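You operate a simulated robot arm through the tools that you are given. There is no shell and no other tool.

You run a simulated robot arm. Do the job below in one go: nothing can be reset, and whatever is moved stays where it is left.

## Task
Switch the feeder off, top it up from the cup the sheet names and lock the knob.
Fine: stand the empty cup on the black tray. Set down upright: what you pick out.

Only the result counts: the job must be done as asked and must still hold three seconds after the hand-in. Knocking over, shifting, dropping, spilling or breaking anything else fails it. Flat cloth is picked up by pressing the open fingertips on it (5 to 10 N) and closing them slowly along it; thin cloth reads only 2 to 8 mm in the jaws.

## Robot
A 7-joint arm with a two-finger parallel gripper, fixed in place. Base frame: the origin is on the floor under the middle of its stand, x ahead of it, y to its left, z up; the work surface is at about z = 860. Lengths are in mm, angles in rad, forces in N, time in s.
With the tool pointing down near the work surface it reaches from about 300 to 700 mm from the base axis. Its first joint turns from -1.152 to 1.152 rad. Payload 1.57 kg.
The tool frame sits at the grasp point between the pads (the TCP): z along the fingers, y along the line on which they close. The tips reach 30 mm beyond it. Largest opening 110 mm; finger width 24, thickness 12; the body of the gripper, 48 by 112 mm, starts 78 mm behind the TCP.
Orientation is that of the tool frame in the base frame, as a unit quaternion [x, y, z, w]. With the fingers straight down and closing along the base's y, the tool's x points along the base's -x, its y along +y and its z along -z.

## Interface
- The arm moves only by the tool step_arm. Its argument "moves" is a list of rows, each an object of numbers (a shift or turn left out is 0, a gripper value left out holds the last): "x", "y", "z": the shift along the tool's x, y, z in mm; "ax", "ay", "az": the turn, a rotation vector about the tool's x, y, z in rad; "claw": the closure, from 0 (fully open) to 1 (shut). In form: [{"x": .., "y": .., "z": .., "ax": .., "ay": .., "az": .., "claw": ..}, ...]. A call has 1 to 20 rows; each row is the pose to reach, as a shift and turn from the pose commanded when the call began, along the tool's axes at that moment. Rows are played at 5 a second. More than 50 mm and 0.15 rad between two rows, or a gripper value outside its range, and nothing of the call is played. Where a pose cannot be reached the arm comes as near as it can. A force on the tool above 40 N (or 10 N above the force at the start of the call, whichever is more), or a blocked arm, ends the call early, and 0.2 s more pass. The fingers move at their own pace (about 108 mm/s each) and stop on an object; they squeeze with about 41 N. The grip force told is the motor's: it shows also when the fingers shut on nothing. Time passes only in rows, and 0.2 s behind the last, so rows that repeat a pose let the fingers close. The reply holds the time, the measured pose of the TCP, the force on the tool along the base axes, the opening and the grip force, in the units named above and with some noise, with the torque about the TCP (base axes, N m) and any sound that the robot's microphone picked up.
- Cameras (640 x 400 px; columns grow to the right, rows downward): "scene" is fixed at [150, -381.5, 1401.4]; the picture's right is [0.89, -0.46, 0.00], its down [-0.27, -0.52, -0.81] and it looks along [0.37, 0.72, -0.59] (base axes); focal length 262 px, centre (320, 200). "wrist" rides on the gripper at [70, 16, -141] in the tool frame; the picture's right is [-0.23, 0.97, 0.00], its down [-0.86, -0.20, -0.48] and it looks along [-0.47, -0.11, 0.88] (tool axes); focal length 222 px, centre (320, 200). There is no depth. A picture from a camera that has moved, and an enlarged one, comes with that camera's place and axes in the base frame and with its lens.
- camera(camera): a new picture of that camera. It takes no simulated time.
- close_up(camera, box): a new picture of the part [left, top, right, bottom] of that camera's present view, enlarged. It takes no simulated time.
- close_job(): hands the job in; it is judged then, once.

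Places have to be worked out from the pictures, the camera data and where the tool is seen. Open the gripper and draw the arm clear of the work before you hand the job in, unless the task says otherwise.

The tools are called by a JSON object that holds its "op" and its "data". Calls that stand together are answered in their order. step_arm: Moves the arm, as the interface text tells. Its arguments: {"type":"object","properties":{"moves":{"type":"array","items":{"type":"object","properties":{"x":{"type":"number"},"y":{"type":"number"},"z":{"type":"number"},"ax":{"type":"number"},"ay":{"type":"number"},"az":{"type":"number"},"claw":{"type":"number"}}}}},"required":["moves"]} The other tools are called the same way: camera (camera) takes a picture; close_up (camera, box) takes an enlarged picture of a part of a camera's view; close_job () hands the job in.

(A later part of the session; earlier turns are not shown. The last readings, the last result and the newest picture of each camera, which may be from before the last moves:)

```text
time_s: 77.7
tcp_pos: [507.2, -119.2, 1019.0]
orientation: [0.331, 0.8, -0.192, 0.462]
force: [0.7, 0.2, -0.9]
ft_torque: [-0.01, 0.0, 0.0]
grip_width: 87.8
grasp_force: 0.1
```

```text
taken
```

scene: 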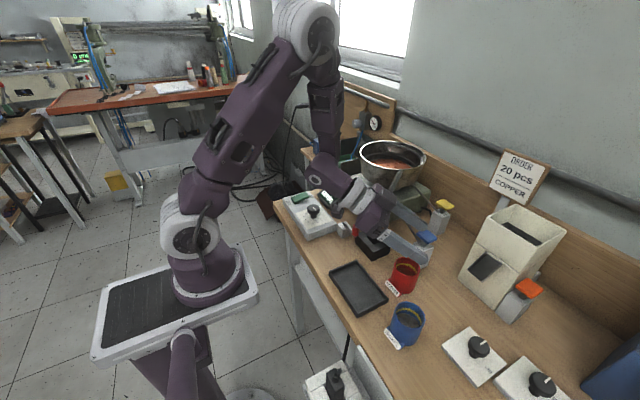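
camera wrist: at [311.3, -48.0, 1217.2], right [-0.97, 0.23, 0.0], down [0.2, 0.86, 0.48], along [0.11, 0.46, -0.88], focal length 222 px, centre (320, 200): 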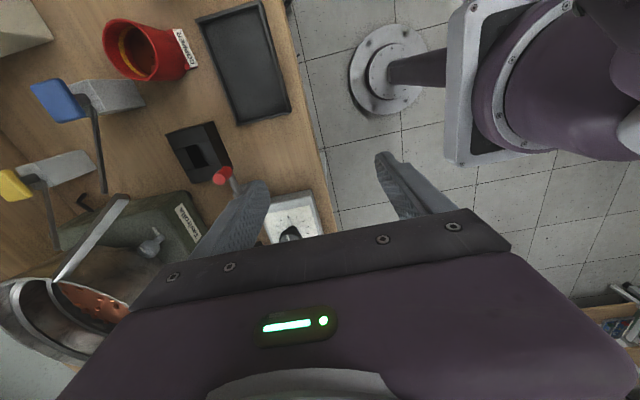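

Still good. Another 50 mm down.

{"op": "step_arm", "data": {"moves": [{"x": 14.4, "z": 8.3}, {"x": 28.8, "z": 16.7}, {"x": 43.3, "z": 25}, {"x": 43.3, "z": 25}]}}

{"op": "camera", "data": {"camera": "scene"}}

{"op": "camera", "data": {"camera": "wrist"}}

```text
time_s: 78.7
tcp_pos: [508.4, -120.1, 971.4]
orientation: [0.33, 0.8, -0.192, 0.463]
force: [-0.1, 0.6, 0.2]
ft_torque: [-0.03, -0.02, 0.02]
grip_width: 87.9
grasp_force: 0.0
```

```text
taken
```

scene: 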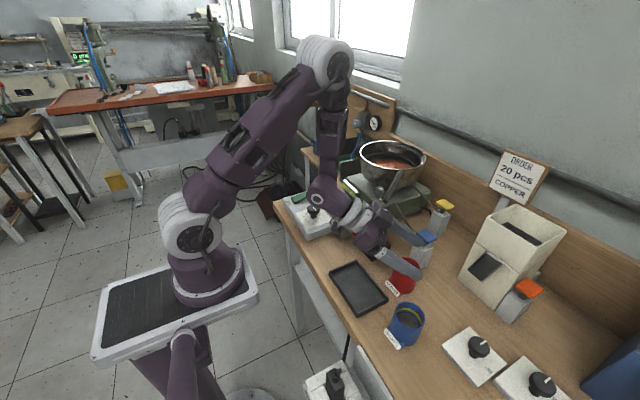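

```text
taken
camera wrist: at [407.4, 2.3, 979.3], right [0.77, 0.61, 0.2], down [-0.13, -0.15, 0.98], along [0.63, -0.78, -0.03], focal length 222 px, centre (320, 200)
```

wrist: 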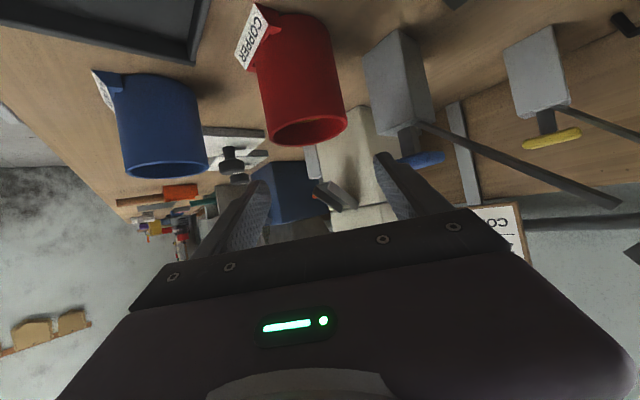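

The elbow stays up and the cup is laterally centred between the fingers to about 1 mm. I narrow the opening to ~72 mm (to keep off the blue post) and descend to z ≈ 932.

{"op": "step_arm", "data": {"moves": [{"claw": 0.345}, {"x": 10, "z": 5.8, "claw": 0.345}, {"x": 20, "z": 11.5, "claw": 0.345}, {"x": 34, "z": 19.6, "claw": 0.345}, {"x": 34, "z": 19.6, "claw": 0.345}]}}

{"op": "camera", "data": {"camera": "wrist"}}

{"op": "close_up", "data": {"camera": "scene", "box": [340, 190, 460, 320]}}

```text
time_s: 79.9
tcp_pos: [508.6, -120.0, 930.5]
orientation: [0.331, 0.8, -0.191, 0.463]
force: [0.9, -0.6, 0.3]
ft_torque: [0.02, -0.01, 0.0]
grip_width: 72.4
grasp_force: 0.1
```

```text
taken
camera wrist: at [408.6, 1.6, 939.3], right [0.77, 0.61, 0.2], down [-0.13, -0.15, 0.98], along [0.63, -0.78, -0.03], focal length 222 px, centre (320, 200)
```

wrist: 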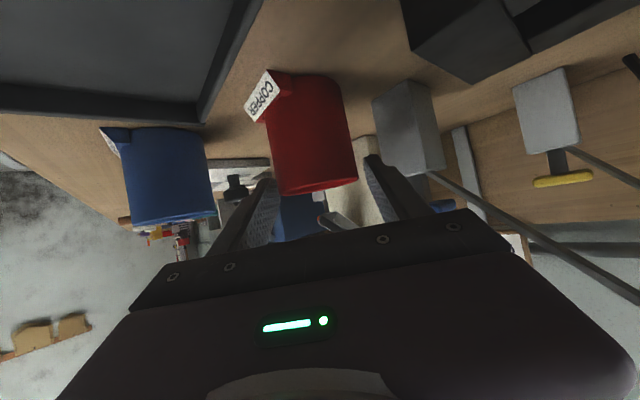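

```text
3.08 times, centred on (400, 255) of scene
camera zoom: at [150.0, -381.5, 1401.4], right [0.89, -0.46, 0.0], down [-0.27, -0.52, -0.81], along [0.37, 0.72, -0.59], focal length 808 px, centre (74, 31)
```

zoom: 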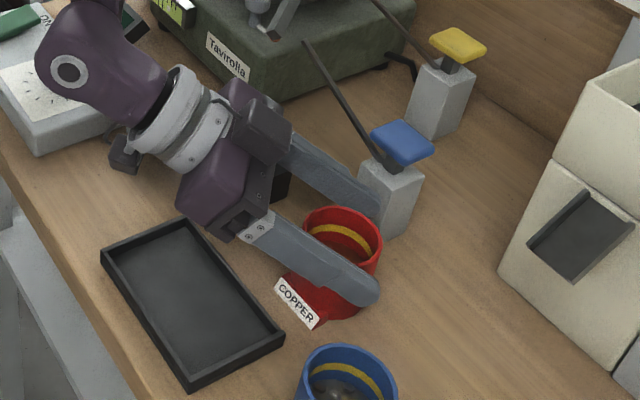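

The fingers straddle the red cup evenly. I descend the last 28 mm to z ≈ 902.

{"op": "step_arm", "data": {"moves": [{"x": 8, "z": 4.6}, {"x": 16, "z": 9.3}, {"x": 24.5, "z": 14.1}, {"x": 24.5, "z": 14.1}]}}

{"op": "camera", "data": {"camera": "wrist"}}

{"op": "camera", "data": {"camera": "scene"}}

```text
time_s: 80.9
tcp_pos: [508.3, -117.9, 901.7]
orientation: [0.331, 0.8, -0.192, 0.462]
force: [-0.8, -0.3, 0.1]
ft_torque: [0.0, 0.02, -0.01]
grip_width: 72.1
grasp_force: 0.1
```

```text
taken
camera wrist: at [407.7, 3.1, 910.8], right [0.77, 0.61, 0.2], down [-0.13, -0.15, 0.98], along [0.63, -0.78, -0.03], focal length 222 px, centre (320, 200)
```

wrist: 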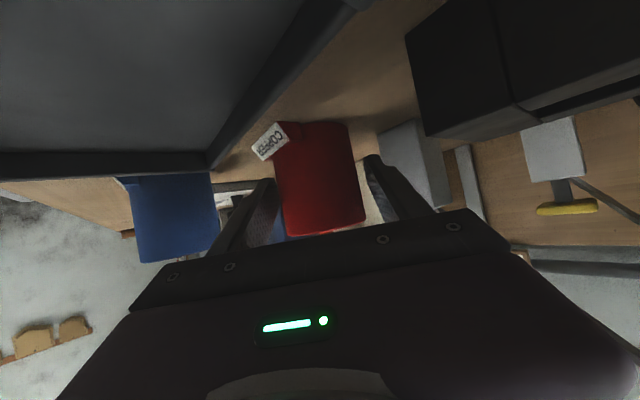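

```text
taken
```

scene: 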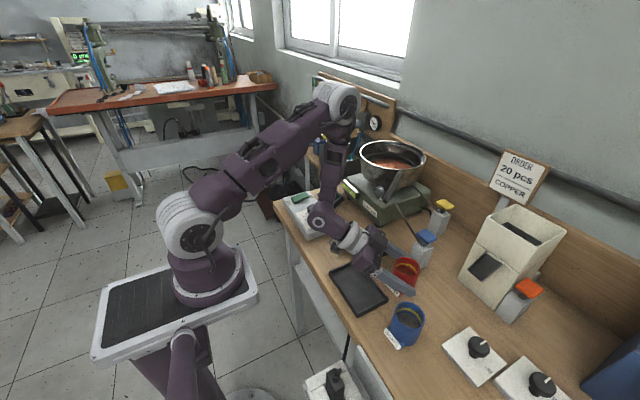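

Everything is in position for the grasp. Before closing, I rehearse this lift and carry path once empty: up to z = 1080 first.

{"op": "step_arm", "data": {"moves": [{"x": -20, "z": -11.5}, {"x": -45, "z": -26}, {"x": -72, "z": -41.6}, {"x": -100, "z": -57.7}, {"x": -128, "z": -73.9}, {"x": -154, "z": -88.9}, {"x": -154, "z": -88.9}]}}

{"op": "step_arm", "data": {"moves": [{"x": -3.4, "y": 25.5, "z": -9.1, "ax": -0.073, "az": -0.042}, {"x": -6.8, "y": 51, "z": -18.2, "ax": -0.146, "az": -0.084}, {"x": -10.2, "y": 76.6, "z": -27.3, "ax": -0.219, "az": -0.127}, {"x": -13.6, "y": 102.1, "z": -36.4, "ax": -0.292, "az": -0.169}, {"x": -17, "y": 127.6, "z": -45.5, "ax": -0.365, "az": -0.211}, {"x": -20.4, "y": 153.1, "z": -54.7, "ax": -0.438, "az": -0.253}, {"x": -23.8, "y": 178.6, "z": -63.8, "ax": -0.511, "az": -0.295}, {"x": -27.2, "y": 204.1, "z": -72.9, "ax": -0.584, "az": -0.337}, {"x": -30.6, "y": 229.7, "z": -82, "ax": -0.657, "az": -0.38}, {"x": -34, "y": 255.2, "z": -91.1, "ax": -0.73, "az": -0.422}, {"x": -37.4, "y": 280.7, "z": -100.2, "ax": -0.803, "az": -0.464}, {"x": -40.8, "y": 306.2, "z": -109.3, "ax": -0.876, "az": -0.506}, {"x": -40.8, "y": 306.2, "z": -109.3, "ax": -0.876, "az": -0.506}]}}

{"op": "camera", "data": {"camera": "scene"}}

{"op": "camera", "data": {"camera": "wrist"}}

```text
time_s: 82.5
tcp_pos: [507.5, -118.5, 1080.5]
orientation: [0.331, 0.8, -0.192, 0.462]
force: [0.6, -0.1, 0.1]
ft_torque: [0.02, -0.02, 0.02]
grip_width: 72.2
grasp_force: 0.2
```

```text
time_s: 85.3
tcp_pos: [672.4, 151.4, 1170.4]
orientation: [-0.099, 0.86, 0.056, 0.497]
force: [0.2, 0.6, -0.3]
ft_torque: [0.0, -0.02, 0.01]
grip_width: 71.9
grasp_force: 0.1
```

```text
taken
```

scene: 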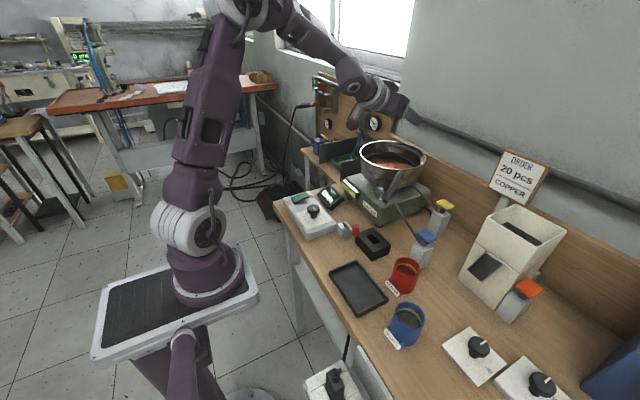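

```text
taken
camera wrist: at [514.0, 130.5, 1179.0], right [-0.11, 0.97, 0.19], down [0.06, -0.19, 0.98], along [0.99, 0.12, -0.03], focal length 222 px, centre (320, 200)
```

wrist: 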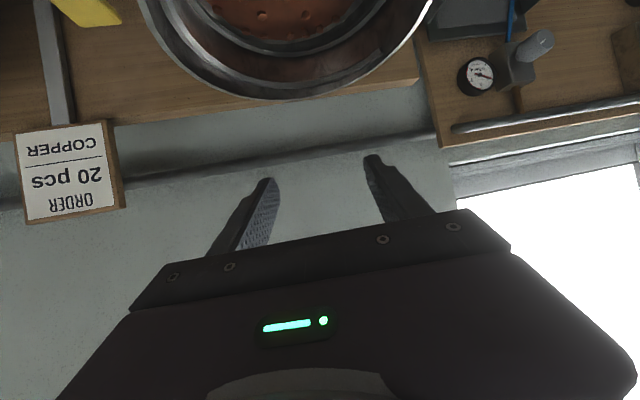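

The carry to the bowl is smooth with the elbow up. I rehearse the pour at lower height: down 35 mm to z ≈ 1135, then pitch to horizontal.

{"op": "step_arm", "data": {"moves": [{"x": 15, "z": 8.7}, {"x": 30.3, "z": 17.5}, {"x": 30.3, "z": 17.5}]}}

{"op": "step_arm", "data": {"moves": [{"ay": -0.105}, {"ay": -0.21}, {"ay": -0.314}, {"ay": -0.419}, {"ay": -0.524}, {"ay": -0.524}]}}

{"op": "step_arm", "data": {"moves": [{"az": -0.14}, {"az": -0.28}, {"az": -0.42}, {"az": -0.56}, {"az": -0.7}, {"az": -0.84}, {"az": -0.98}, {"az": -1.12}, {"az": -1.26}, {"az": -1.4}, {"az": -1.4}]}}

{"op": "camera", "data": {"camera": "scene"}}

{"op": "close_up", "data": {"camera": "scene", "box": [320, 70, 450, 210]}}

```text
time_s: 86.1
tcp_pos: [671.2, 151.1, 1134.9]
orientation: [-0.099, 0.86, 0.056, 0.497]
force: [-0.3, 0.1, 0.4]
ft_torque: [0.02, 0.0, -0.02]
grip_width: 72.1
grasp_force: 0.0
```

```text
time_s: 87.5
tcp_pos: [671.7, 151.6, 1135.2]
orientation: [-0.08, 0.702, 0.079, 0.703]
force: [0.1, -0.4, 0.6]
ft_torque: [0.02, 0.02, -0.02]
grip_width: 72.0
grasp_force: 0.1
```

```text
time_s: 89.9
tcp_pos: [671.2, 150.4, 1134.8]
orientation: [-0.515, 0.484, -0.393, 0.588]
force: [-0.2, -0.1, -0.1]
ft_torque: [-0.04, 0.02, -0.01]
grip_width: 71.8
grasp_force: 0.2
```

```text
taken
```

scene: 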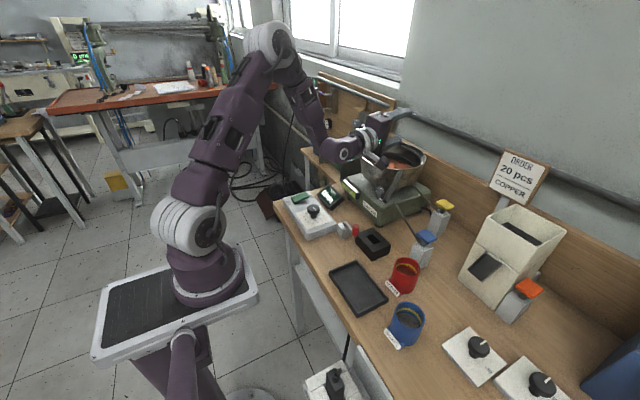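

```text
2.86 times, centred on (385, 140) of scene
camera zoom: at [150.0, -381.5, 1401.4], right [0.89, -0.46, 0.0], down [-0.27, -0.52, -0.81], along [0.37, 0.72, -0.59], focal length 750 px, centre (134, 371)
```

zoom: 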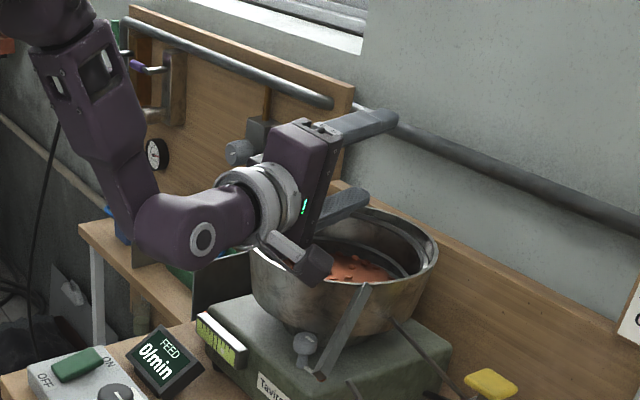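

Clear of the rim so far with the elbow up. I test lowering 17 mm more and then rolling on to −2.38.

{"op": "step_arm", "data": {"moves": [{"x": 1.5, "y": 8.4}, {"x": 2.9, "y": 16.7}, {"x": 2.9, "y": 16.7, "az": -0.14}, {"x": 2.9, "y": 16.7, "az": -0.28}, {"x": 2.9, "y": 16.7, "az": -0.42}, {"x": 2.9, "y": 16.7, "az": -0.56}, {"x": 2.9, "y": 16.7, "az": -0.7}, {"x": 2.9, "y": 16.7, "az": -0.84}, {"x": 2.9, "y": 16.7, "az": -0.98}, {"x": 2.9, "y": 16.7, "az": -0.98}]}}

{"op": "camera", "data": {"camera": "scene"}}

{"op": "close_up", "data": {"camera": "scene", "box": [320, 70, 450, 210]}}

```text
time_s: 92.1
tcp_pos: [672.2, 150.9, 1119.5]
orientation: [0.682, -0.185, 0.623, -0.334]
force: [-0.2, -1.3, -0.4]
ft_torque: [-0.03, 0.0, 0.01]
grip_width: 71.9
grasp_force: 0.1
```

```text
taken
```

scene: 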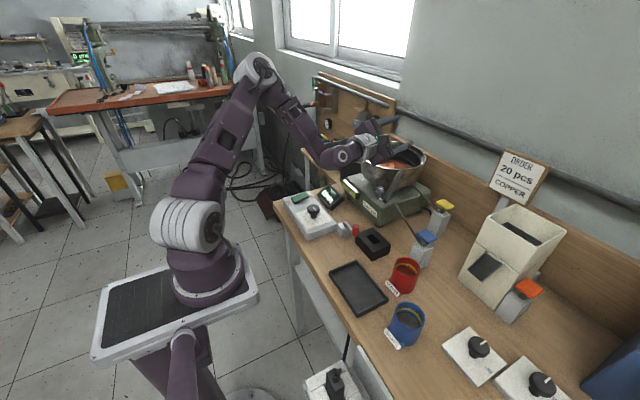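

```text
2.86 times, centred on (385, 140) of scene
camera zoom: at [150.0, -381.5, 1401.4], right [0.89, -0.46, 0.0], down [-0.27, -0.52, -0.81], along [0.37, 0.72, -0.59], focal length 750 px, centre (134, 371)
```

zoom: 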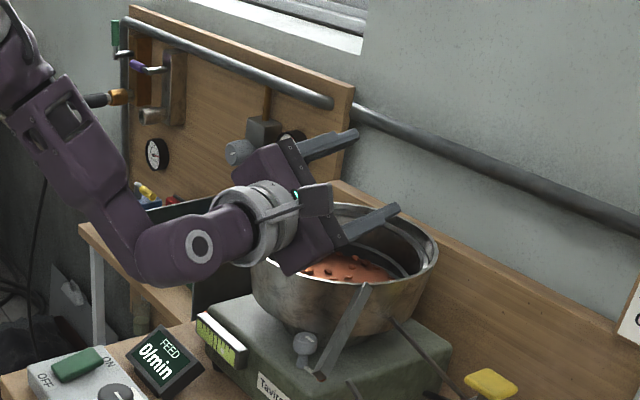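

The whole pouring motion is verified clear at z ≈ 1119. I undo it: roll back to zero, then pitch back to the carry tilt and raise.

{"op": "step_arm", "data": {"moves": [{"az": 0.14}, {"az": 0.28}, {"az": 0.42}, {"az": 0.56}, {"az": 0.7}, {"az": 0.84}, {"az": 0.98}, {"az": 1.12}, {"az": 1.26}, {"az": 1.4}, {"az": 1.54}, {"az": 1.68}, {"az": 1.82}, {"az": 1.96}, {"az": 2.1}, {"az": 2.24}, {"az": 2.38}, {"az": 2.38}]}}

{"op": "step_arm", "data": {"moves": [{"x": -10, "ay": 0.105}, {"x": -20, "ay": 0.21}, {"x": -30, "ay": 0.314}, {"x": -40, "ay": 0.419}, {"x": -50, "ay": 0.524}, {"x": -50, "ay": 0.524}]}}

```text
time_s: 95.9
tcp_pos: [671.5, 151.8, 1119.1]
orientation: [-0.08, 0.702, 0.079, 0.703]
force: [0.3, 0.3, -0.3]
ft_torque: [0.03, 0.04, 0.01]
grip_width: 72.1
grasp_force: 0.0
```

```text
time_s: 97.3
tcp_pos: [671.7, 149.8, 1169.3]
orientation: [-0.099, 0.86, 0.056, 0.497]
force: [0.2, 0.4, 0.4]
ft_torque: [-0.02, 0.03, 0.03]
grip_width: 72.1
grasp_force: 0.1
```

I return along the same path to above the red cup.

{"op": "step_arm", "data": {"moves": [{"x": 15.6, "y": -18.8, "z": -12.2, "ax": 0.073, "az": 0.042}, {"x": 31.2, "y": -37.7, "z": -24.4, "ax": 0.146, "az": 0.084}, {"x": 46.9, "y": -56.5, "z": -36.7, "ax": 0.219, "az": 0.127}, {"x": 62.5, "y": -75.4, "z": -48.9, "ax": 0.292, "az": 0.169}, {"x": 78.1, "y": -94.2, "z": -61.1, "ax": 0.365, "az": 0.211}, {"x": 93.7, "y": -113.1, "z": -73.3, "ax": 0.438, "az": 0.253}, {"x": 109.3, "y": -131.9, "z": -85.5, "ax": 0.511, "az": 0.295}, {"x": 124.9, "y": -150.7, "z": -97.7, "ax": 0.584, "az": 0.337}, {"x": 140.6, "y": -169.6, "z": -110, "ax": 0.657, "az": 0.38}, {"x": 156.2, "y": -188.4, "z": -122.2, "ax": 0.73, "az": 0.422}, {"x": 171.8, "y": -207.3, "z": -134.4, "ax": 0.803, "az": 0.464}, {"x": 187.4, "y": -226.1, "z": -146.6, "ax": 0.876, "az": 0.506}, {"x": 187.4, "y": -226.1, "z": -146.6, "ax": 0.876, "az": 0.506}]}}

{"op": "camera", "data": {"camera": "scene"}}

```text
time_s: 100.1
tcp_pos: [505.7, -119.9, 1079.5]
orientation: [0.331, 0.8, -0.192, 0.462]
force: [-0.2, -0.4, -0.1]
ft_torque: [0.02, 0.0, -0.01]
grip_width: 72.2
grasp_force: 0.1
```

```text
taken
```

scene: 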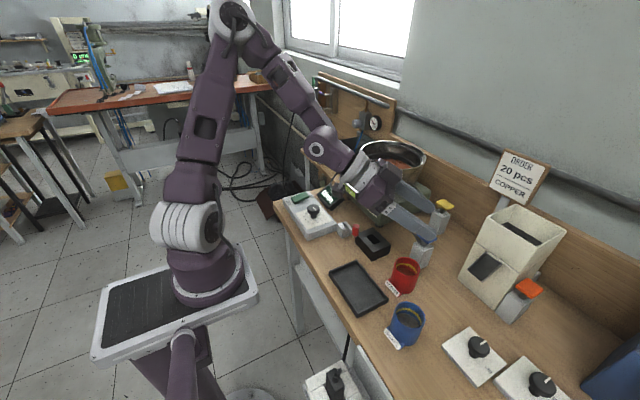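

Back above the cup with good posture. I descend to the grasp height as before.

{"op": "step_arm", "data": {"moves": [{"x": 26, "z": 15}, {"x": 52, "z": 30}, {"x": 78, "z": 45}, {"x": 104, "z": 60}, {"x": 122, "z": 70.4}, {"x": 138, "z": 79.7}, {"x": 153.3, "z": 88.5}, {"x": 153.3, "z": 88.5}]}}

{"op": "camera", "data": {"camera": "wrist"}}

{"op": "close_up", "data": {"camera": "scene", "box": [340, 190, 460, 320]}}

```text
time_s: 101.9
tcp_pos: [507.9, -120.1, 900.9]
orientation: [0.33, 0.8, -0.191, 0.463]
force: [0.3, -1.0, 0.5]
ft_torque: [0.0, 0.01, 0.04]
grip_width: 72.0
grasp_force: 0.0
```

```text
taken
camera wrist: at [407.7, 1.8, 910.1], right [0.77, 0.61, 0.2], down [-0.13, -0.15, 0.98], along [0.63, -0.78, -0.03], focal length 222 px, centre (320, 200)
```

wrist: 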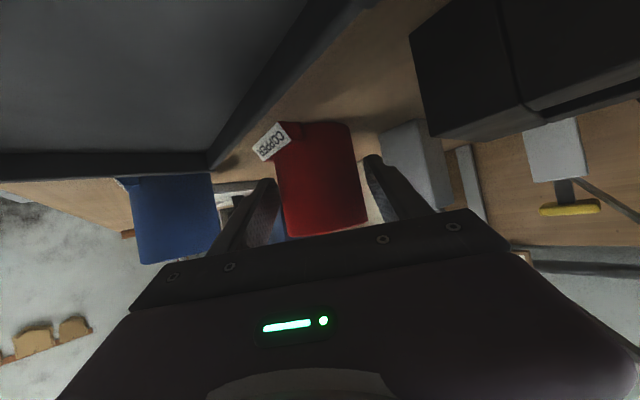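

```text
3.08 times, centred on (400, 255) of scene
camera zoom: at [150.0, -381.5, 1401.4], right [0.89, -0.46, 0.0], down [-0.27, -0.52, -0.81], along [0.37, 0.72, -0.59], focal length 808 px, centre (74, 31)
```

zoom: 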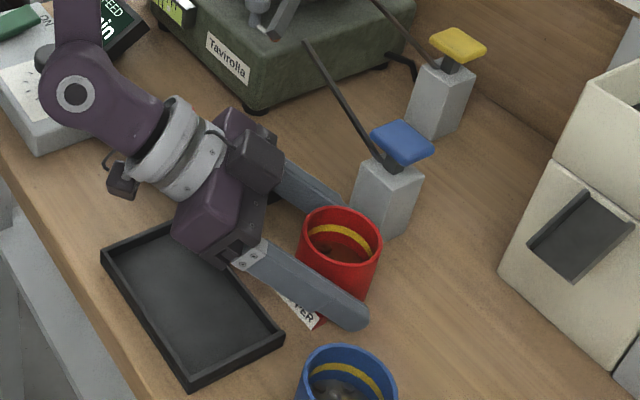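

The cup sits centred between the pads. I close gradually and grip.

{"op": "step_arm", "data": {"moves": [{"claw": 0.38}, {"claw": 0.41}, {"claw": 0.43}, {"claw": 0.45}, {"claw": 0.48}, {"claw": 0.55}, {"claw": 0.7}, {"claw": 0.7}, {"claw": 0.7}]}}

{"op": "close_up", "data": {"camera": "scene", "box": [340, 190, 460, 320]}}

```text
time_s: 103.9
tcp_pos: [508.8, -119.9, 902.5]
orientation: [0.331, 0.8, -0.192, 0.463]
force: [0.2, -0.1, 1.4]
ft_torque: [0.02, -0.02, -0.03]
grip_width: 55.1
grasp_force: 40.7
```

```text
3.08 times, centred on (400, 255) of scene
camera zoom: at [150.0, -381.5, 1401.4], right [0.89, -0.46, 0.0], down [-0.27, -0.52, -0.81], along [0.37, 0.72, -0.59], focal length 808 px, centre (74, 31)
```

zoom: 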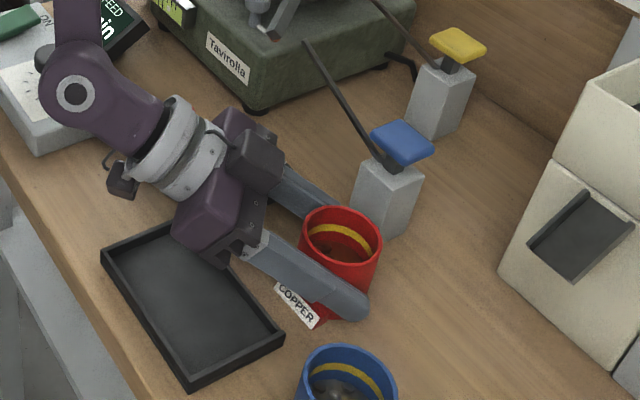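

The grip closed at 55 mm with 41 N. I lift slowly by 20 mm and check the load.

{"op": "step_arm", "data": {"moves": [{"x": -3, "z": -1.7}, {"x": -7, "z": -4}, {"x": -12, "z": -6.9}, {"x": -17.3, "z": -10}, {"x": -17.3, "z": -10}]}}

{"op": "close_up", "data": {"camera": "scene", "box": [340, 190, 460, 320]}}

```text
time_s: 105.1
tcp_pos: [508.0, -120.0, 922.9]
orientation: [0.332, 0.8, -0.192, 0.462]
force: [0.5, 0.1, -1.0]
ft_torque: [0.0, 0.0, 0.02]
grip_width: 54.8
grasp_force: 41.1
```

```text
3.08 times, centred on (400, 255) of scene
camera zoom: at [150.0, -381.5, 1401.4], right [0.89, -0.46, 0.0], down [-0.27, -0.52, -0.81], along [0.37, 0.72, -0.59], focal length 808 px, centre (74, 31)
```

zoom: 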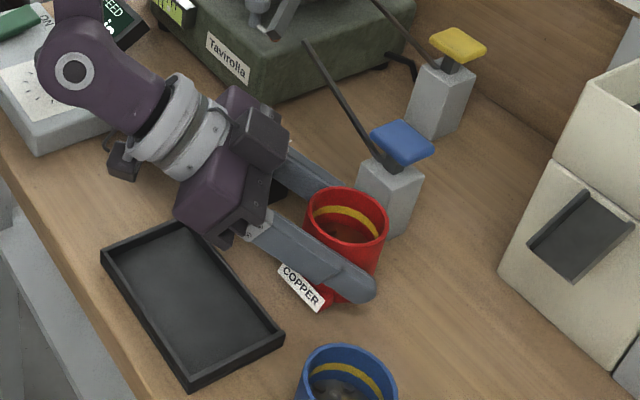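

The cup lifts cleanly and stays upright; it is light (~1 N). I continue up to z ≈ 1080 smoothly.

{"op": "step_arm", "data": {"moves": [{"x": -8, "z": -4.6}, {"x": -24, "z": -13.9}, {"x": -42, "z": -24.2}, {"x": -60, "z": -34.6}, {"x": -78, "z": -45}, {"x": -96, "z": -55.4}, {"x": -114, "z": -65.8}, {"x": -128, "z": -73.9}, {"x": -136.8, "z": -79}, {"x": -136.8, "z": -79}]}}

{"op": "camera", "data": {"camera": "scene"}}

{"op": "close_up", "data": {"camera": "scene", "box": [360, 150, 460, 260]}}

```text
time_s: 107.3
tcp_pos: [508.1, -119.3, 1080.8]
orientation: [0.331, 0.8, -0.192, 0.462]
force: [0.0, 0.3, -1.3]
ft_torque: [-0.05, 0.0, -0.02]
grip_width: 55.2
grasp_force: 41.0
```

```text
taken
```

scene: 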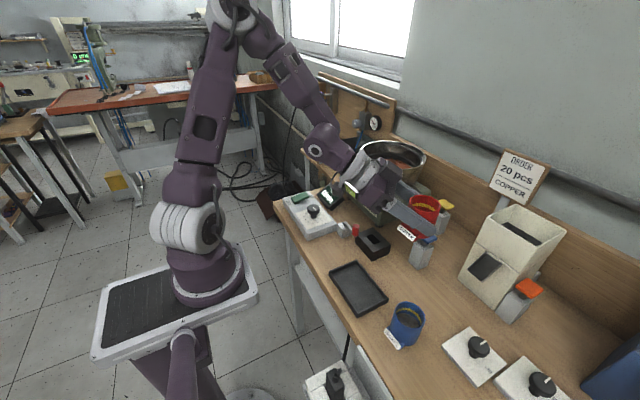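

```text
3.64 times, centred on (410, 205) of scene
camera zoom: at [150.0, -381.5, 1401.4], right [0.89, -0.46, 0.0], down [-0.27, -0.52, -0.81], along [0.37, 0.72, -0.59], focal length 954 px, centre (-7, 182)
```

zoom: 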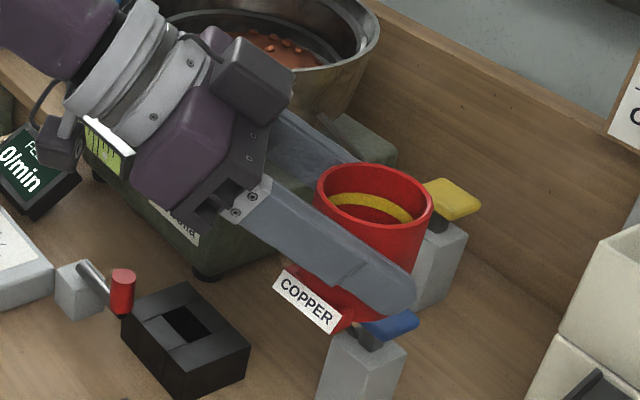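

The cup is level and secure. I carry it to the bowl on the rehearsed path with smooth acceleration.

{"op": "step_arm", "data": {"moves": [{"x": -0.8, "y": 6.1, "z": -2.2, "ax": -0.018, "az": -0.01}, {"x": -2.9, "y": 21.4, "z": -7.7, "ax": -0.061, "az": -0.035}, {"x": -5.7, "y": 42.9, "z": -15.3, "ax": -0.123, "az": -0.071}, {"x": -8.6, "y": 64.3, "z": -23, "ax": -0.184, "az": -0.106}, {"x": -11.8, "y": 88.8, "z": -31.7, "ax": -0.254, "az": -0.147}, {"x": -15.1, "y": 113.3, "z": -40.4, "ax": -0.324, "az": -0.187}, {"x": -18.4, "y": 137.8, "z": -49.2, "ax": -0.394, "az": -0.228}, {"x": -21.6, "y": 162.3, "z": -57.9, "ax": -0.464, "az": -0.268}, {"x": -24.9, "y": 186.8, "z": -66.7, "ax": -0.534, "az": -0.309}, {"x": -28.2, "y": 211.3, "z": -75.4, "ax": -0.604, "az": -0.349}, {"x": -31.4, "y": 235.8, "z": -84.2, "ax": -0.675, "az": -0.39}, {"x": -34.3, "y": 257.2, "z": -91.8, "ax": -0.736, "az": -0.425}, {"x": -36.7, "y": 275.6, "z": -98.4, "ax": -0.788, "az": -0.455}, {"x": -38.8, "y": 290.9, "z": -103.8, "ax": -0.832, "az": -0.481}, {"x": -40.2, "y": 301.6, "z": -107.7, "ax": -0.863, "az": -0.498}, {"x": -40.8, "y": 306.2, "z": -109.3, "ax": -0.876, "az": -0.506}, {"x": -40.8, "y": 306.2, "z": -109.3, "ax": -0.876, "az": -0.506}]}}

{"op": "camera", "data": {"camera": "scene"}}

{"op": "close_up", "data": {"camera": "scene", "box": [330, 80, 460, 210]}}

```text
time_s: 110.9
tcp_pos: [671.7, 149.5, 1169.6]
orientation: [-0.099, 0.86, 0.056, 0.497]
force: [-0.3, 0.7, -1.4]
ft_torque: [0.01, -0.01, -0.02]
grip_width: 55.1
grasp_force: 41.2
```

```text
taken
```

scene: 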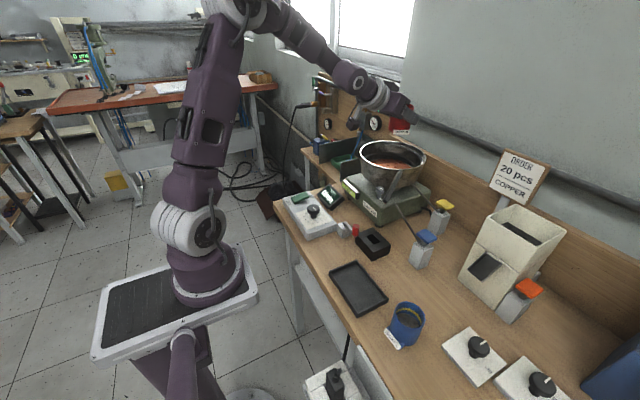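

```text
3.08 times, centred on (395, 145) of scene
camera zoom: at [150.0, -381.5, 1401.4], right [0.89, -0.46, 0.0], down [-0.27, -0.52, -0.81], along [0.37, 0.72, -0.59], focal length 808 px, centre (89, 369)
```

zoom: 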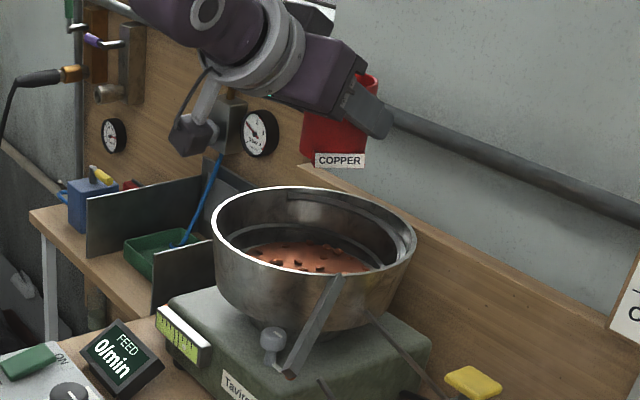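

Cup is over the bowl, upright and intact. I lower to the pour height and pitch to horizontal as rehearsed.

{"op": "step_arm", "data": {"moves": [{"x": 7, "z": 4}, {"x": 15, "z": 8.7}, {"x": 24, "z": 13.9}, {"x": 30.3, "z": 17.5}, {"x": 30.3, "z": 17.5}]}}

{"op": "step_arm", "data": {"moves": [{"ay": -0.05}, {"ay": -0.12}, {"ay": -0.2}, {"ay": -0.28}, {"ay": -0.36}, {"ay": -0.44}, {"ay": -0.5}, {"ay": -0.524}, {"ay": -0.524}]}}

{"op": "step_arm", "data": {"moves": [{"az": -0.08}, {"az": -0.2}, {"az": -0.32}, {"az": -0.44}, {"az": -0.56}, {"az": -0.68}, {"az": -0.8}, {"az": -0.92}, {"az": -1.0}, {"az": -1.0}]}}

{"op": "close_up", "data": {"camera": "scene", "box": [330, 80, 460, 210]}}

```text
time_s: 112.1
tcp_pos: [669.9, 148.3, 1135.0]
orientation: [-0.099, 0.86, 0.055, 0.497]
force: [-0.7, -0.1, -0.5]
ft_torque: [-0.02, 0.0, 0.0]
grip_width: 55.0
grasp_force: 40.9
```

```text
time_s: 114.1
tcp_pos: [670.8, 149.9, 1135.0]
orientation: [-0.081, 0.702, 0.08, 0.703]
force: [-0.6, -0.4, -0.2]
ft_torque: [-0.02, 0.0, 0.02]
grip_width: 55.0
grasp_force: 40.7
```

```text
time_s: 116.3
tcp_pos: [670.1, 149.2, 1134.6]
orientation: [-0.408, 0.577, -0.268, 0.655]
force: [-0.7, 0.4, -1.3]
ft_torque: [0.01, 0.0, 0.01]
grip_width: 54.9
grasp_force: 40.7
```

```text
3.08 times, centred on (395, 145) of scene
camera zoom: at [150.0, -381.5, 1401.4], right [0.89, -0.46, 0.0], down [-0.27, -0.52, -0.81], along [0.37, 0.72, -0.59], focal length 808 px, centre (89, 369)
```

zoom: 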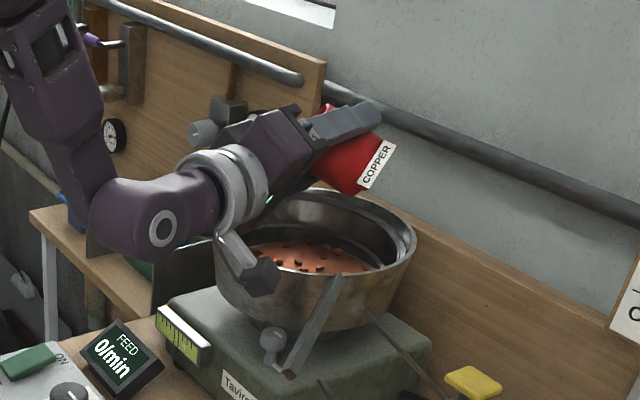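

Cup is over the bowl, tipping toward +y, nothing out yet. I lower 15 mm and roll on slowly to pour.

{"op": "step_arm", "data": {"moves": [{"x": 4, "y": 6.3}, {"x": 8.1, "y": 12.6}, {"x": 8.1, "y": 12.6, "az": -0.06}, {"x": 8.1, "y": 12.6, "az": -0.12}, {"x": 8.1, "y": 12.6, "az": -0.19}, {"x": 8.1, "y": 12.6, "az": -0.26}, {"x": 8.1, "y": 12.6, "az": -0.33}, {"x": 8.1, "y": 12.6, "az": -0.4}, {"x": 8.1, "y": 12.6, "az": -0.47}, {"x": 8.1, "y": 12.6, "az": -0.54}, {"x": 8.1, "y": 12.6, "az": -0.61}, {"x": 8.1, "y": 12.6, "az": -0.68}, {"x": 8.1, "y": 12.6, "az": -0.75}, {"x": 8.1, "y": 12.6, "az": -0.82}, {"x": 8.1, "y": 12.6, "az": -0.82}]}}

{"op": "close_up", "data": {"camera": "scene", "box": [330, 80, 460, 210]}}

{"op": "camera", "data": {"camera": "wrist"}}

```text
time_s: 119.5
tcp_pos: [672.0, 148.4, 1120.9]
orientation: [0.604, -0.367, 0.507, -0.493]
force: [0.1, -0.3, -2.0]
ft_torque: [0.03, -0.01, 0.03]
grip_width: 55.0
grasp_force: 41.3
```

```text
3.08 times, centred on (395, 145) of scene
camera zoom: at [150.0, -381.5, 1401.4], right [0.89, -0.46, 0.0], down [-0.27, -0.52, -0.81], along [0.37, 0.72, -0.59], focal length 808 px, centre (89, 369)
```

zoom: 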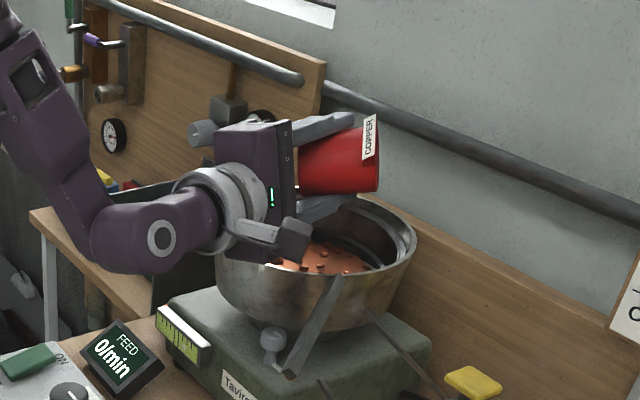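

```text
taken
camera wrist: at [548.9, 46.8, 1120.7], right [0.01, -0.02, -1.0], down [-0.66, 0.75, -0.02], along [0.75, 0.66, -0.01], focal length 222 px, centre (320, 200)
```

wrist: 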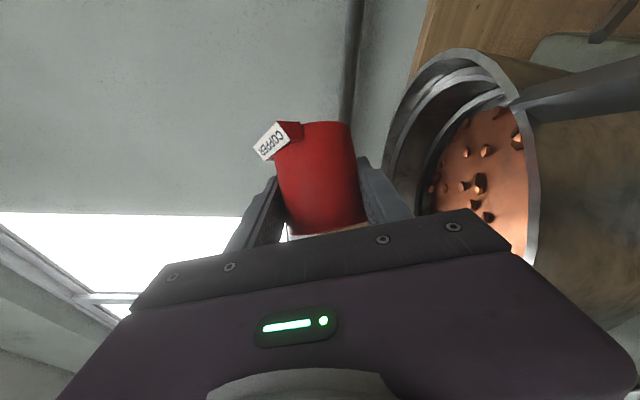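

The cup is at about 100° tilt, over the bowl. I continue to the full roll slowly and hold.

{"op": "step_arm", "data": {"moves": [{"az": -0.06}, {"az": -0.12}, {"az": -0.18}, {"az": -0.24}, {"az": -0.3}, {"az": -0.36}, {"az": -0.42}, {"az": -0.48}, {"az": -0.54}, {"az": -0.56}, {"az": -0.56}, {"az": -0.56}, {"az": -0.56}, {"az": -0.56}]}}

{"op": "close_up", "data": {"camera": "scene", "box": [330, 80, 460, 210]}}

{"op": "camera", "data": {"camera": "wrist"}}

```text
time_s: 122.5
tcp_pos: [670.3, 149.0, 1120.1]
orientation: [0.682, -0.185, 0.623, -0.335]
force: [0.7, -0.5, -1.1]
ft_torque: [0.04, 0.03, 0.0]
grip_width: 54.9
grasp_force: 40.7
```

```text
3.08 times, centred on (395, 145) of scene
camera zoom: at [150.0, -381.5, 1401.4], right [0.89, -0.46, 0.0], down [-0.27, -0.52, -0.81], along [0.37, 0.72, -0.59], focal length 808 px, centre (89, 369)
```

zoom: 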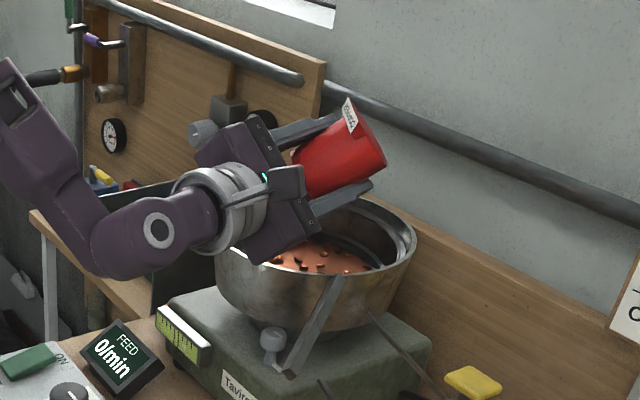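

```text
taken
camera wrist: at [545.8, 58.0, 1158.4], right [0.12, -0.54, -0.84], down [-0.63, 0.61, -0.48], along [0.77, 0.59, -0.26], focal length 222 px, centre (320, 200)
```

wrist: 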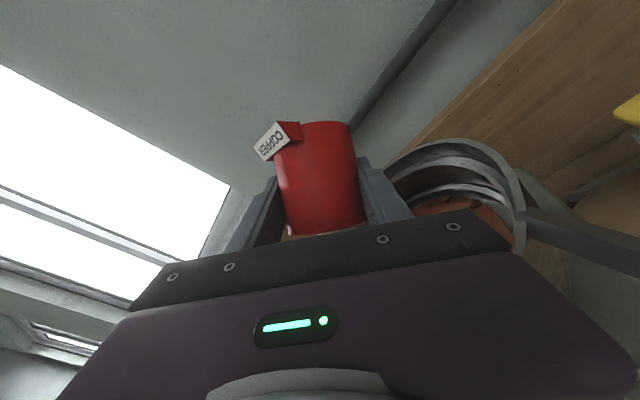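

The cup is tipped to ~128° with its mouth over the bowl. I give it a small wiggle to release any remaining pieces.

{"op": "step_arm", "data": {"moves": [{"az": 0.1}, {"az": 0.0}, {"az": 0.1}, {"az": 0.0}, {"az": 0.1}, {"az": 0.0}, {"az": 0.0}, {"az": 0.0}]}}

{"op": "close_up", "data": {"camera": "scene", "box": [360, 110, 440, 210]}}

```text
time_s: 124.3
tcp_pos: [670.9, 149.8, 1121.2]
orientation: [0.682, -0.186, 0.624, -0.334]
force: [-0.2, -0.7, -1.2]
ft_torque: [0.0, 0.01, -0.01]
grip_width: 54.6
grasp_force: 40.5
```

```text
4.00 times, centred on (400, 160) of scene
camera zoom: at [150.0, -381.5, 1401.4], right [0.89, -0.46, 0.0], down [-0.27, -0.52, -0.81], along [0.37, 0.72, -0.59], focal length 1050 px, centre (0, 360)
```

zoom: 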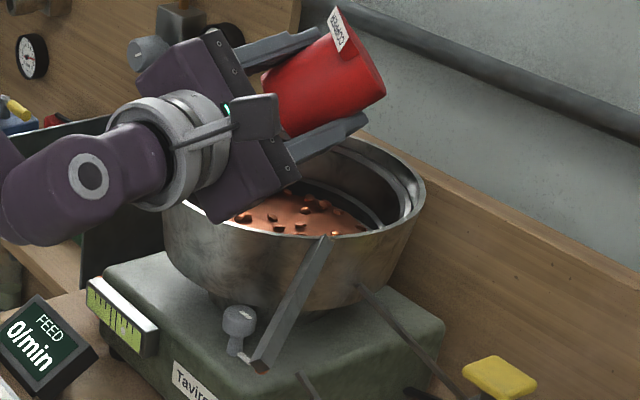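

I roll back upright over the bowl and then check inside the cup.

{"op": "step_arm", "data": {"moves": [{"az": 0.14}, {"az": 0.28}, {"az": 0.42}, {"az": 0.56}, {"az": 0.7}, {"az": 0.84}, {"az": 0.98}, {"az": 1.12}, {"az": 1.26}, {"az": 1.4}, {"az": 1.54}, {"az": 1.68}, {"az": 1.82}, {"az": 1.96}, {"az": 2.1}, {"az": 2.24}, {"az": 2.38}, {"az": 2.38}]}}

{"op": "step_arm", "data": {"moves": [{"x": -10, "ay": 0.105}, {"x": -20, "ay": 0.21}, {"x": -30, "ay": 0.314}, {"x": -40, "ay": 0.419}, {"x": -50, "ay": 0.524}, {"x": -50, "ay": 0.524}]}}

{"op": "camera", "data": {"camera": "scene"}}

{"op": "close_up", "data": {"camera": "scene", "box": [350, 90, 450, 210]}}

```text
time_s: 128.1
tcp_pos: [671.4, 148.9, 1121.0]
orientation: [-0.08, 0.702, 0.079, 0.703]
force: [0.1, 0.0, -1.1]
ft_torque: [-0.01, 0.0, 0.03]
grip_width: 54.5
grasp_force: 40.7
```

```text
time_s: 129.5
tcp_pos: [670.9, 148.4, 1170.7]
orientation: [-0.099, 0.86, 0.056, 0.497]
force: [0.4, 0.3, -0.8]
ft_torque: [-0.01, 0.02, -0.01]
grip_width: 54.6
grasp_force: 40.7
```

```text
taken
```

scene: 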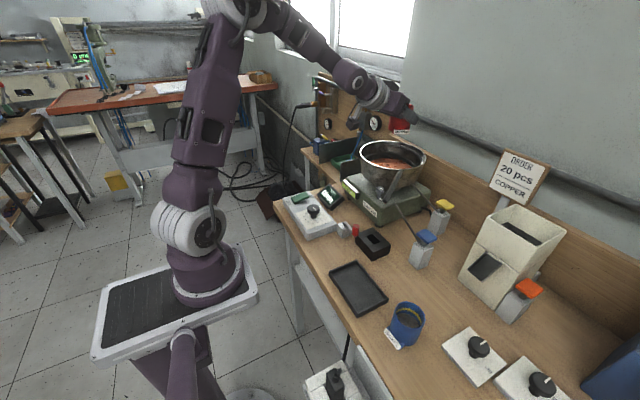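

```text
3.33 times, centred on (400, 150) of scene
camera zoom: at [150.0, -381.5, 1401.4], right [0.89, -0.46, 0.0], down [-0.27, -0.52, -0.81], along [0.37, 0.72, -0.59], focal length 875 px, centre (53, 367)
```

zoom: 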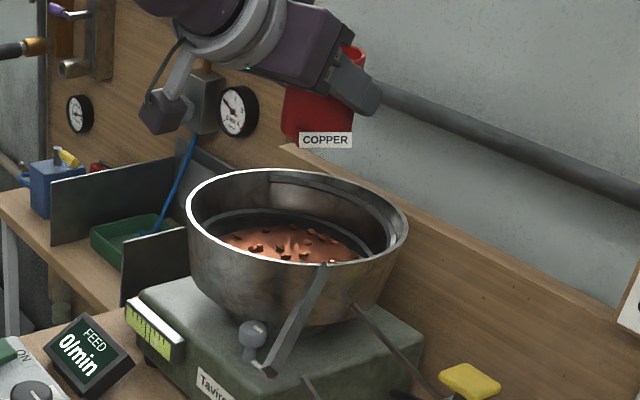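

The bowl's copper level has risen. I carry the cup back along the path to a lower place where the scene camera can look inside it.

{"op": "step_arm", "data": {"moves": [{"x": 15.6, "y": -18.8, "z": -12.2, "ax": 0.073, "az": 0.042}, {"x": 31.2, "y": -37.7, "z": -24.4, "ax": 0.146, "az": 0.084}, {"x": 46.9, "y": -56.5, "z": -36.7, "ax": 0.219, "az": 0.127}, {"x": 62.5, "y": -75.4, "z": -48.9, "ax": 0.292, "az": 0.169}, {"x": 78.1, "y": -94.2, "z": -61.1, "ax": 0.365, "az": 0.211}, {"x": 93.7, "y": -113.1, "z": -73.3, "ax": 0.438, "az": 0.253}, {"x": 109.3, "y": -131.9, "z": -85.5, "ax": 0.511, "az": 0.295}, {"x": 124.9, "y": -150.7, "z": -97.7, "ax": 0.584, "az": 0.337}, {"x": 140.6, "y": -169.6, "z": -110, "ax": 0.657, "az": 0.38}, {"x": 156.2, "y": -188.4, "z": -122.2, "ax": 0.73, "az": 0.422}, {"x": 171.8, "y": -207.3, "z": -134.4, "ax": 0.803, "az": 0.464}, {"x": 187.4, "y": -226.1, "z": -146.6, "ax": 0.876, "az": 0.506}, {"x": 187.4, "y": -226.1, "z": -146.6, "ax": 0.876, "az": 0.506}]}}

{"op": "close_up", "data": {"camera": "scene", "box": [380, 170, 460, 260]}}

{"op": "camera", "data": {"camera": "scene"}}

```text
time_s: 132.3
tcp_pos: [507.0, -121.5, 1081.9]
orientation: [0.332, 0.8, -0.192, 0.462]
force: [0.4, 0.3, -1.1]
ft_torque: [0.01, -0.01, 0.0]
grip_width: 54.5
grasp_force: 40.9
```

```text
4.44 times, centred on (420, 215) of scene
camera zoom: at [150.0, -381.5, 1401.4], right [0.89, -0.46, 0.0], down [-0.27, -0.52, -0.81], along [0.37, 0.72, -0.59], focal length 1166 px, centre (-124, 133)
```

zoom: 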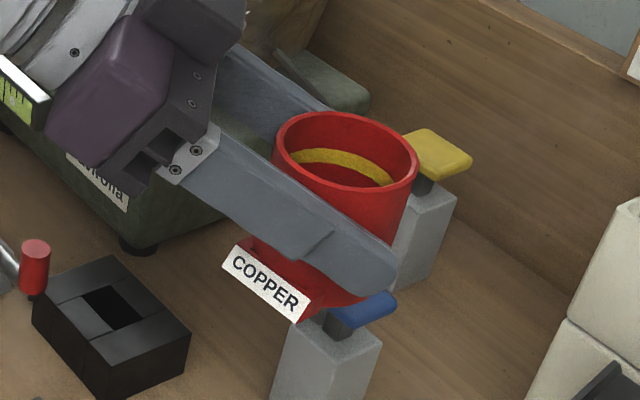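

```text
taken
```

scene: 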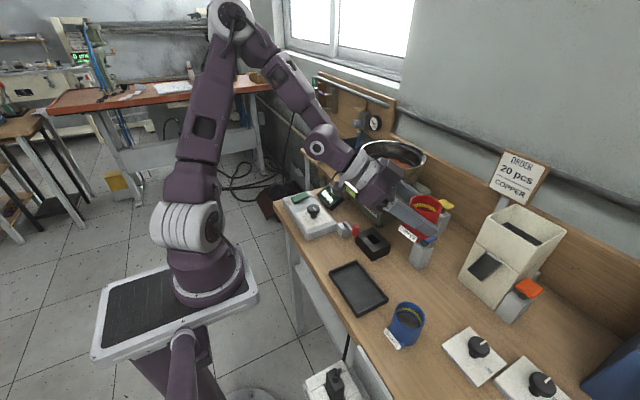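

From this angle the cup inside shows bare red below the yellow band. Before placing, I measure the tray's inner width and the interior of the cup more precisely.

{"op": "close_up", "data": {"camera": "scene", "box": [325, 255, 395, 320]}}

{"op": "close_up", "data": {"camera": "scene", "box": [405, 185, 445, 225]}}

```text
6.15 times, centred on (360, 288) of scene
camera zoom: at [150.0, -381.5, 1401.4], right [0.89, -0.46, 0.0], down [-0.27, -0.52, -0.81], along [0.37, 0.72, -0.59], focal length 1615 px, centre (74, -338)
```

zoom: 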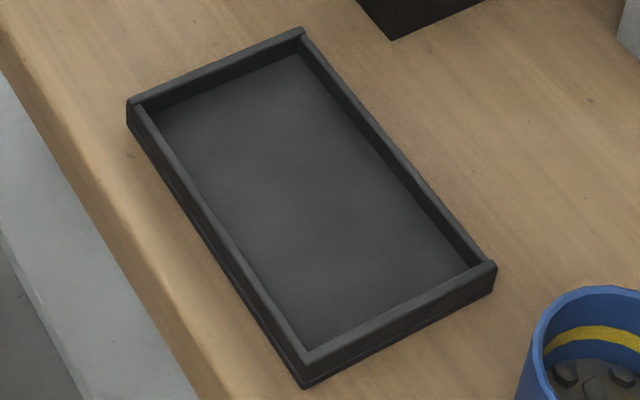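

```text
10.00 times, centred on (425, 205) of scene
camera zoom: at [150.0, -381.5, 1401.4], right [0.89, -0.46, 0.0], down [-0.27, -0.52, -0.81], along [0.37, 0.72, -0.59], focal length 2624 px, centre (-730, 150)
```

zoom: 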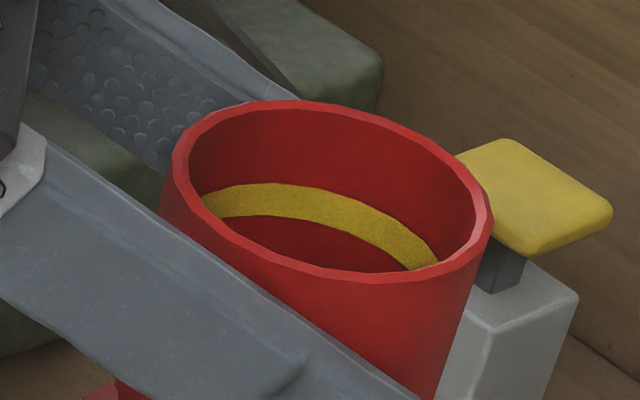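

Tray interior measures about x 366–443, y −138…−19, and the cup's label bracket reaches ~36 mm from the axis, so it fits with ~4 mm each side at heading −90° if the axis is at x ≈ 411.5. I move above the tray at (411.5, −92, 1090).

{"op": "step_arm", "data": {"moves": [{"x": 4.7, "y": -5.8, "z": -10.1, "ax": 0.085, "az": 0.049}, {"x": 9.3, "y": -11.7, "z": -20.2, "ax": 0.17, "az": 0.098}, {"x": 14, "y": -17.5, "z": -30.2, "ax": 0.255, "az": 0.147}, {"x": 18.7, "y": -23.4, "z": -40.3, "ax": 0.34, "az": 0.197}, {"x": 23.3, "y": -29.2, "z": -50.4, "ax": 0.425, "az": 0.246}, {"x": 28, "y": -35, "z": -60.5, "ax": 0.51, "az": 0.295}, {"x": 32.6, "y": -40.9, "z": -70.5, "ax": 0.595, "az": 0.344}, {"x": 37.3, "y": -46.7, "z": -80.6, "ax": 0.68, "az": 0.393}, {"x": 37.3, "y": -46.7, "z": -80.6, "ax": 0.68, "az": 0.393}]}}

{"op": "camera", "data": {"camera": "scene"}}

{"op": "close_up", "data": {"camera": "scene", "box": [330, 180, 430, 300]}}

```text
time_s: 134.3
tcp_pos: [411.1, -91.6, 1089.8]
orientation: [0.613, 0.611, -0.354, 0.355]
force: [0.4, 0.7, -0.6]
ft_torque: [0.02, -0.02, 0.01]
grip_width: 54.5
grasp_force: 40.8
out of reach, approached as far as the arm can: row 2
```

```text
taken
```

scene: 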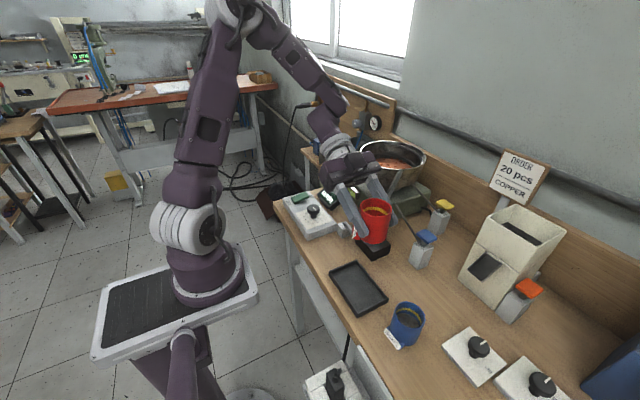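

```text
3.33 times, centred on (380, 240) of scene
camera zoom: at [150.0, -381.5, 1401.4], right [0.89, -0.46, 0.0], down [-0.27, -0.52, -0.81], along [0.37, 0.72, -0.59], focal length 875 px, centre (120, 67)
```

zoom: 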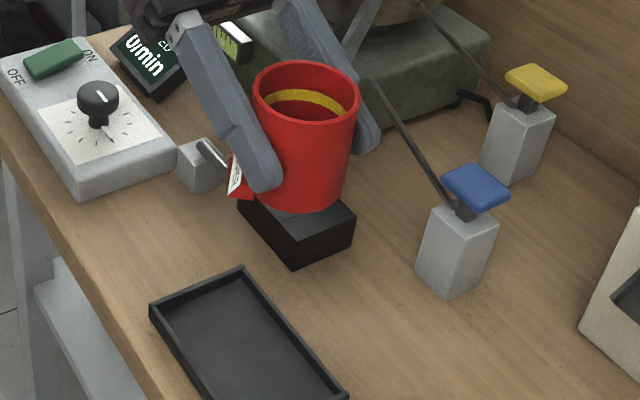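

The cup is upright above the tray. I descend to z ≈ 930 (cup bottom ~25 mm above the tray floor) and inspect alignment.

{"op": "step_arm", "data": {"moves": [{"x": 20, "z": 11.5}, {"x": 45, "z": 26}, {"x": 70, "z": 40.4}, {"x": 95, "z": 54.8}, {"x": 120, "z": 69.3}, {"x": 138.5, "z": 80}, {"x": 138.5, "z": 80}]}}

{"op": "camera", "data": {"camera": "scene"}}

{"op": "close_up", "data": {"camera": "scene", "box": [310, 210, 410, 330]}}

{"op": "camera", "data": {"camera": "wrist"}}

```text
time_s: 135.9
tcp_pos: [410.1, -90.1, 927.8]
orientation: [0.612, 0.612, -0.353, 0.355]
force: [-0.9, -0.4, -1.5]
ft_torque: [-0.01, -0.01, -0.06]
grip_width: 54.7
grasp_force: 41.2
```

```text
taken
```

scene: 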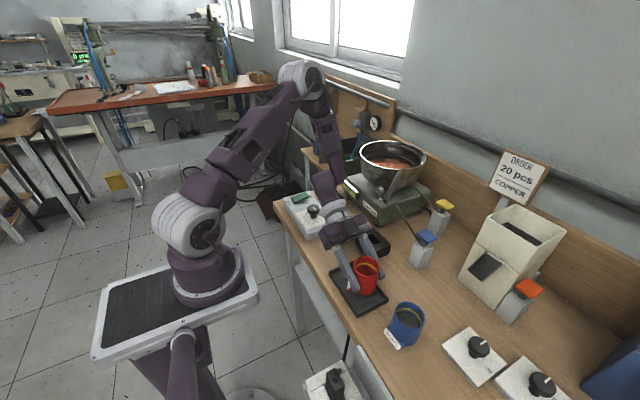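

```text
3.33 times, centred on (360, 270) of scene
camera zoom: at [150.0, -381.5, 1401.4], right [0.89, -0.46, 0.0], down [-0.27, -0.52, -0.81], along [0.37, 0.72, -0.59], focal length 875 px, centre (187, -33)
```

zoom: 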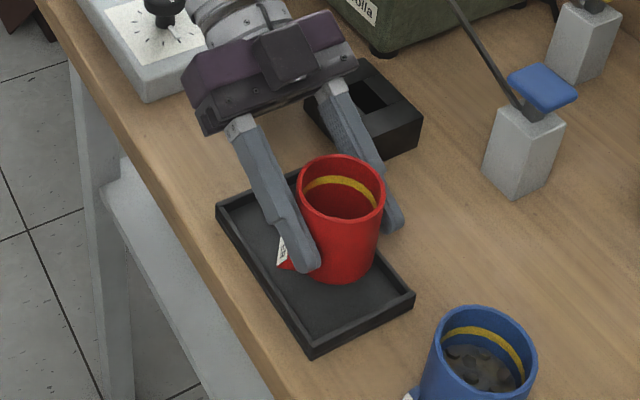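

```text
taken
camera wrist: at [426.2, 66.0, 936.6], right [0.97, -0.11, 0.2], down [-0.2, -0.01, 0.98], along [-0.11, -0.99, -0.03], focal length 222 px, centre (320, 200)
```

wrist: 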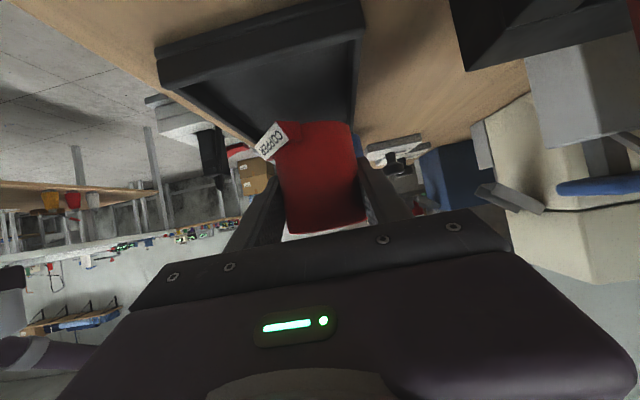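

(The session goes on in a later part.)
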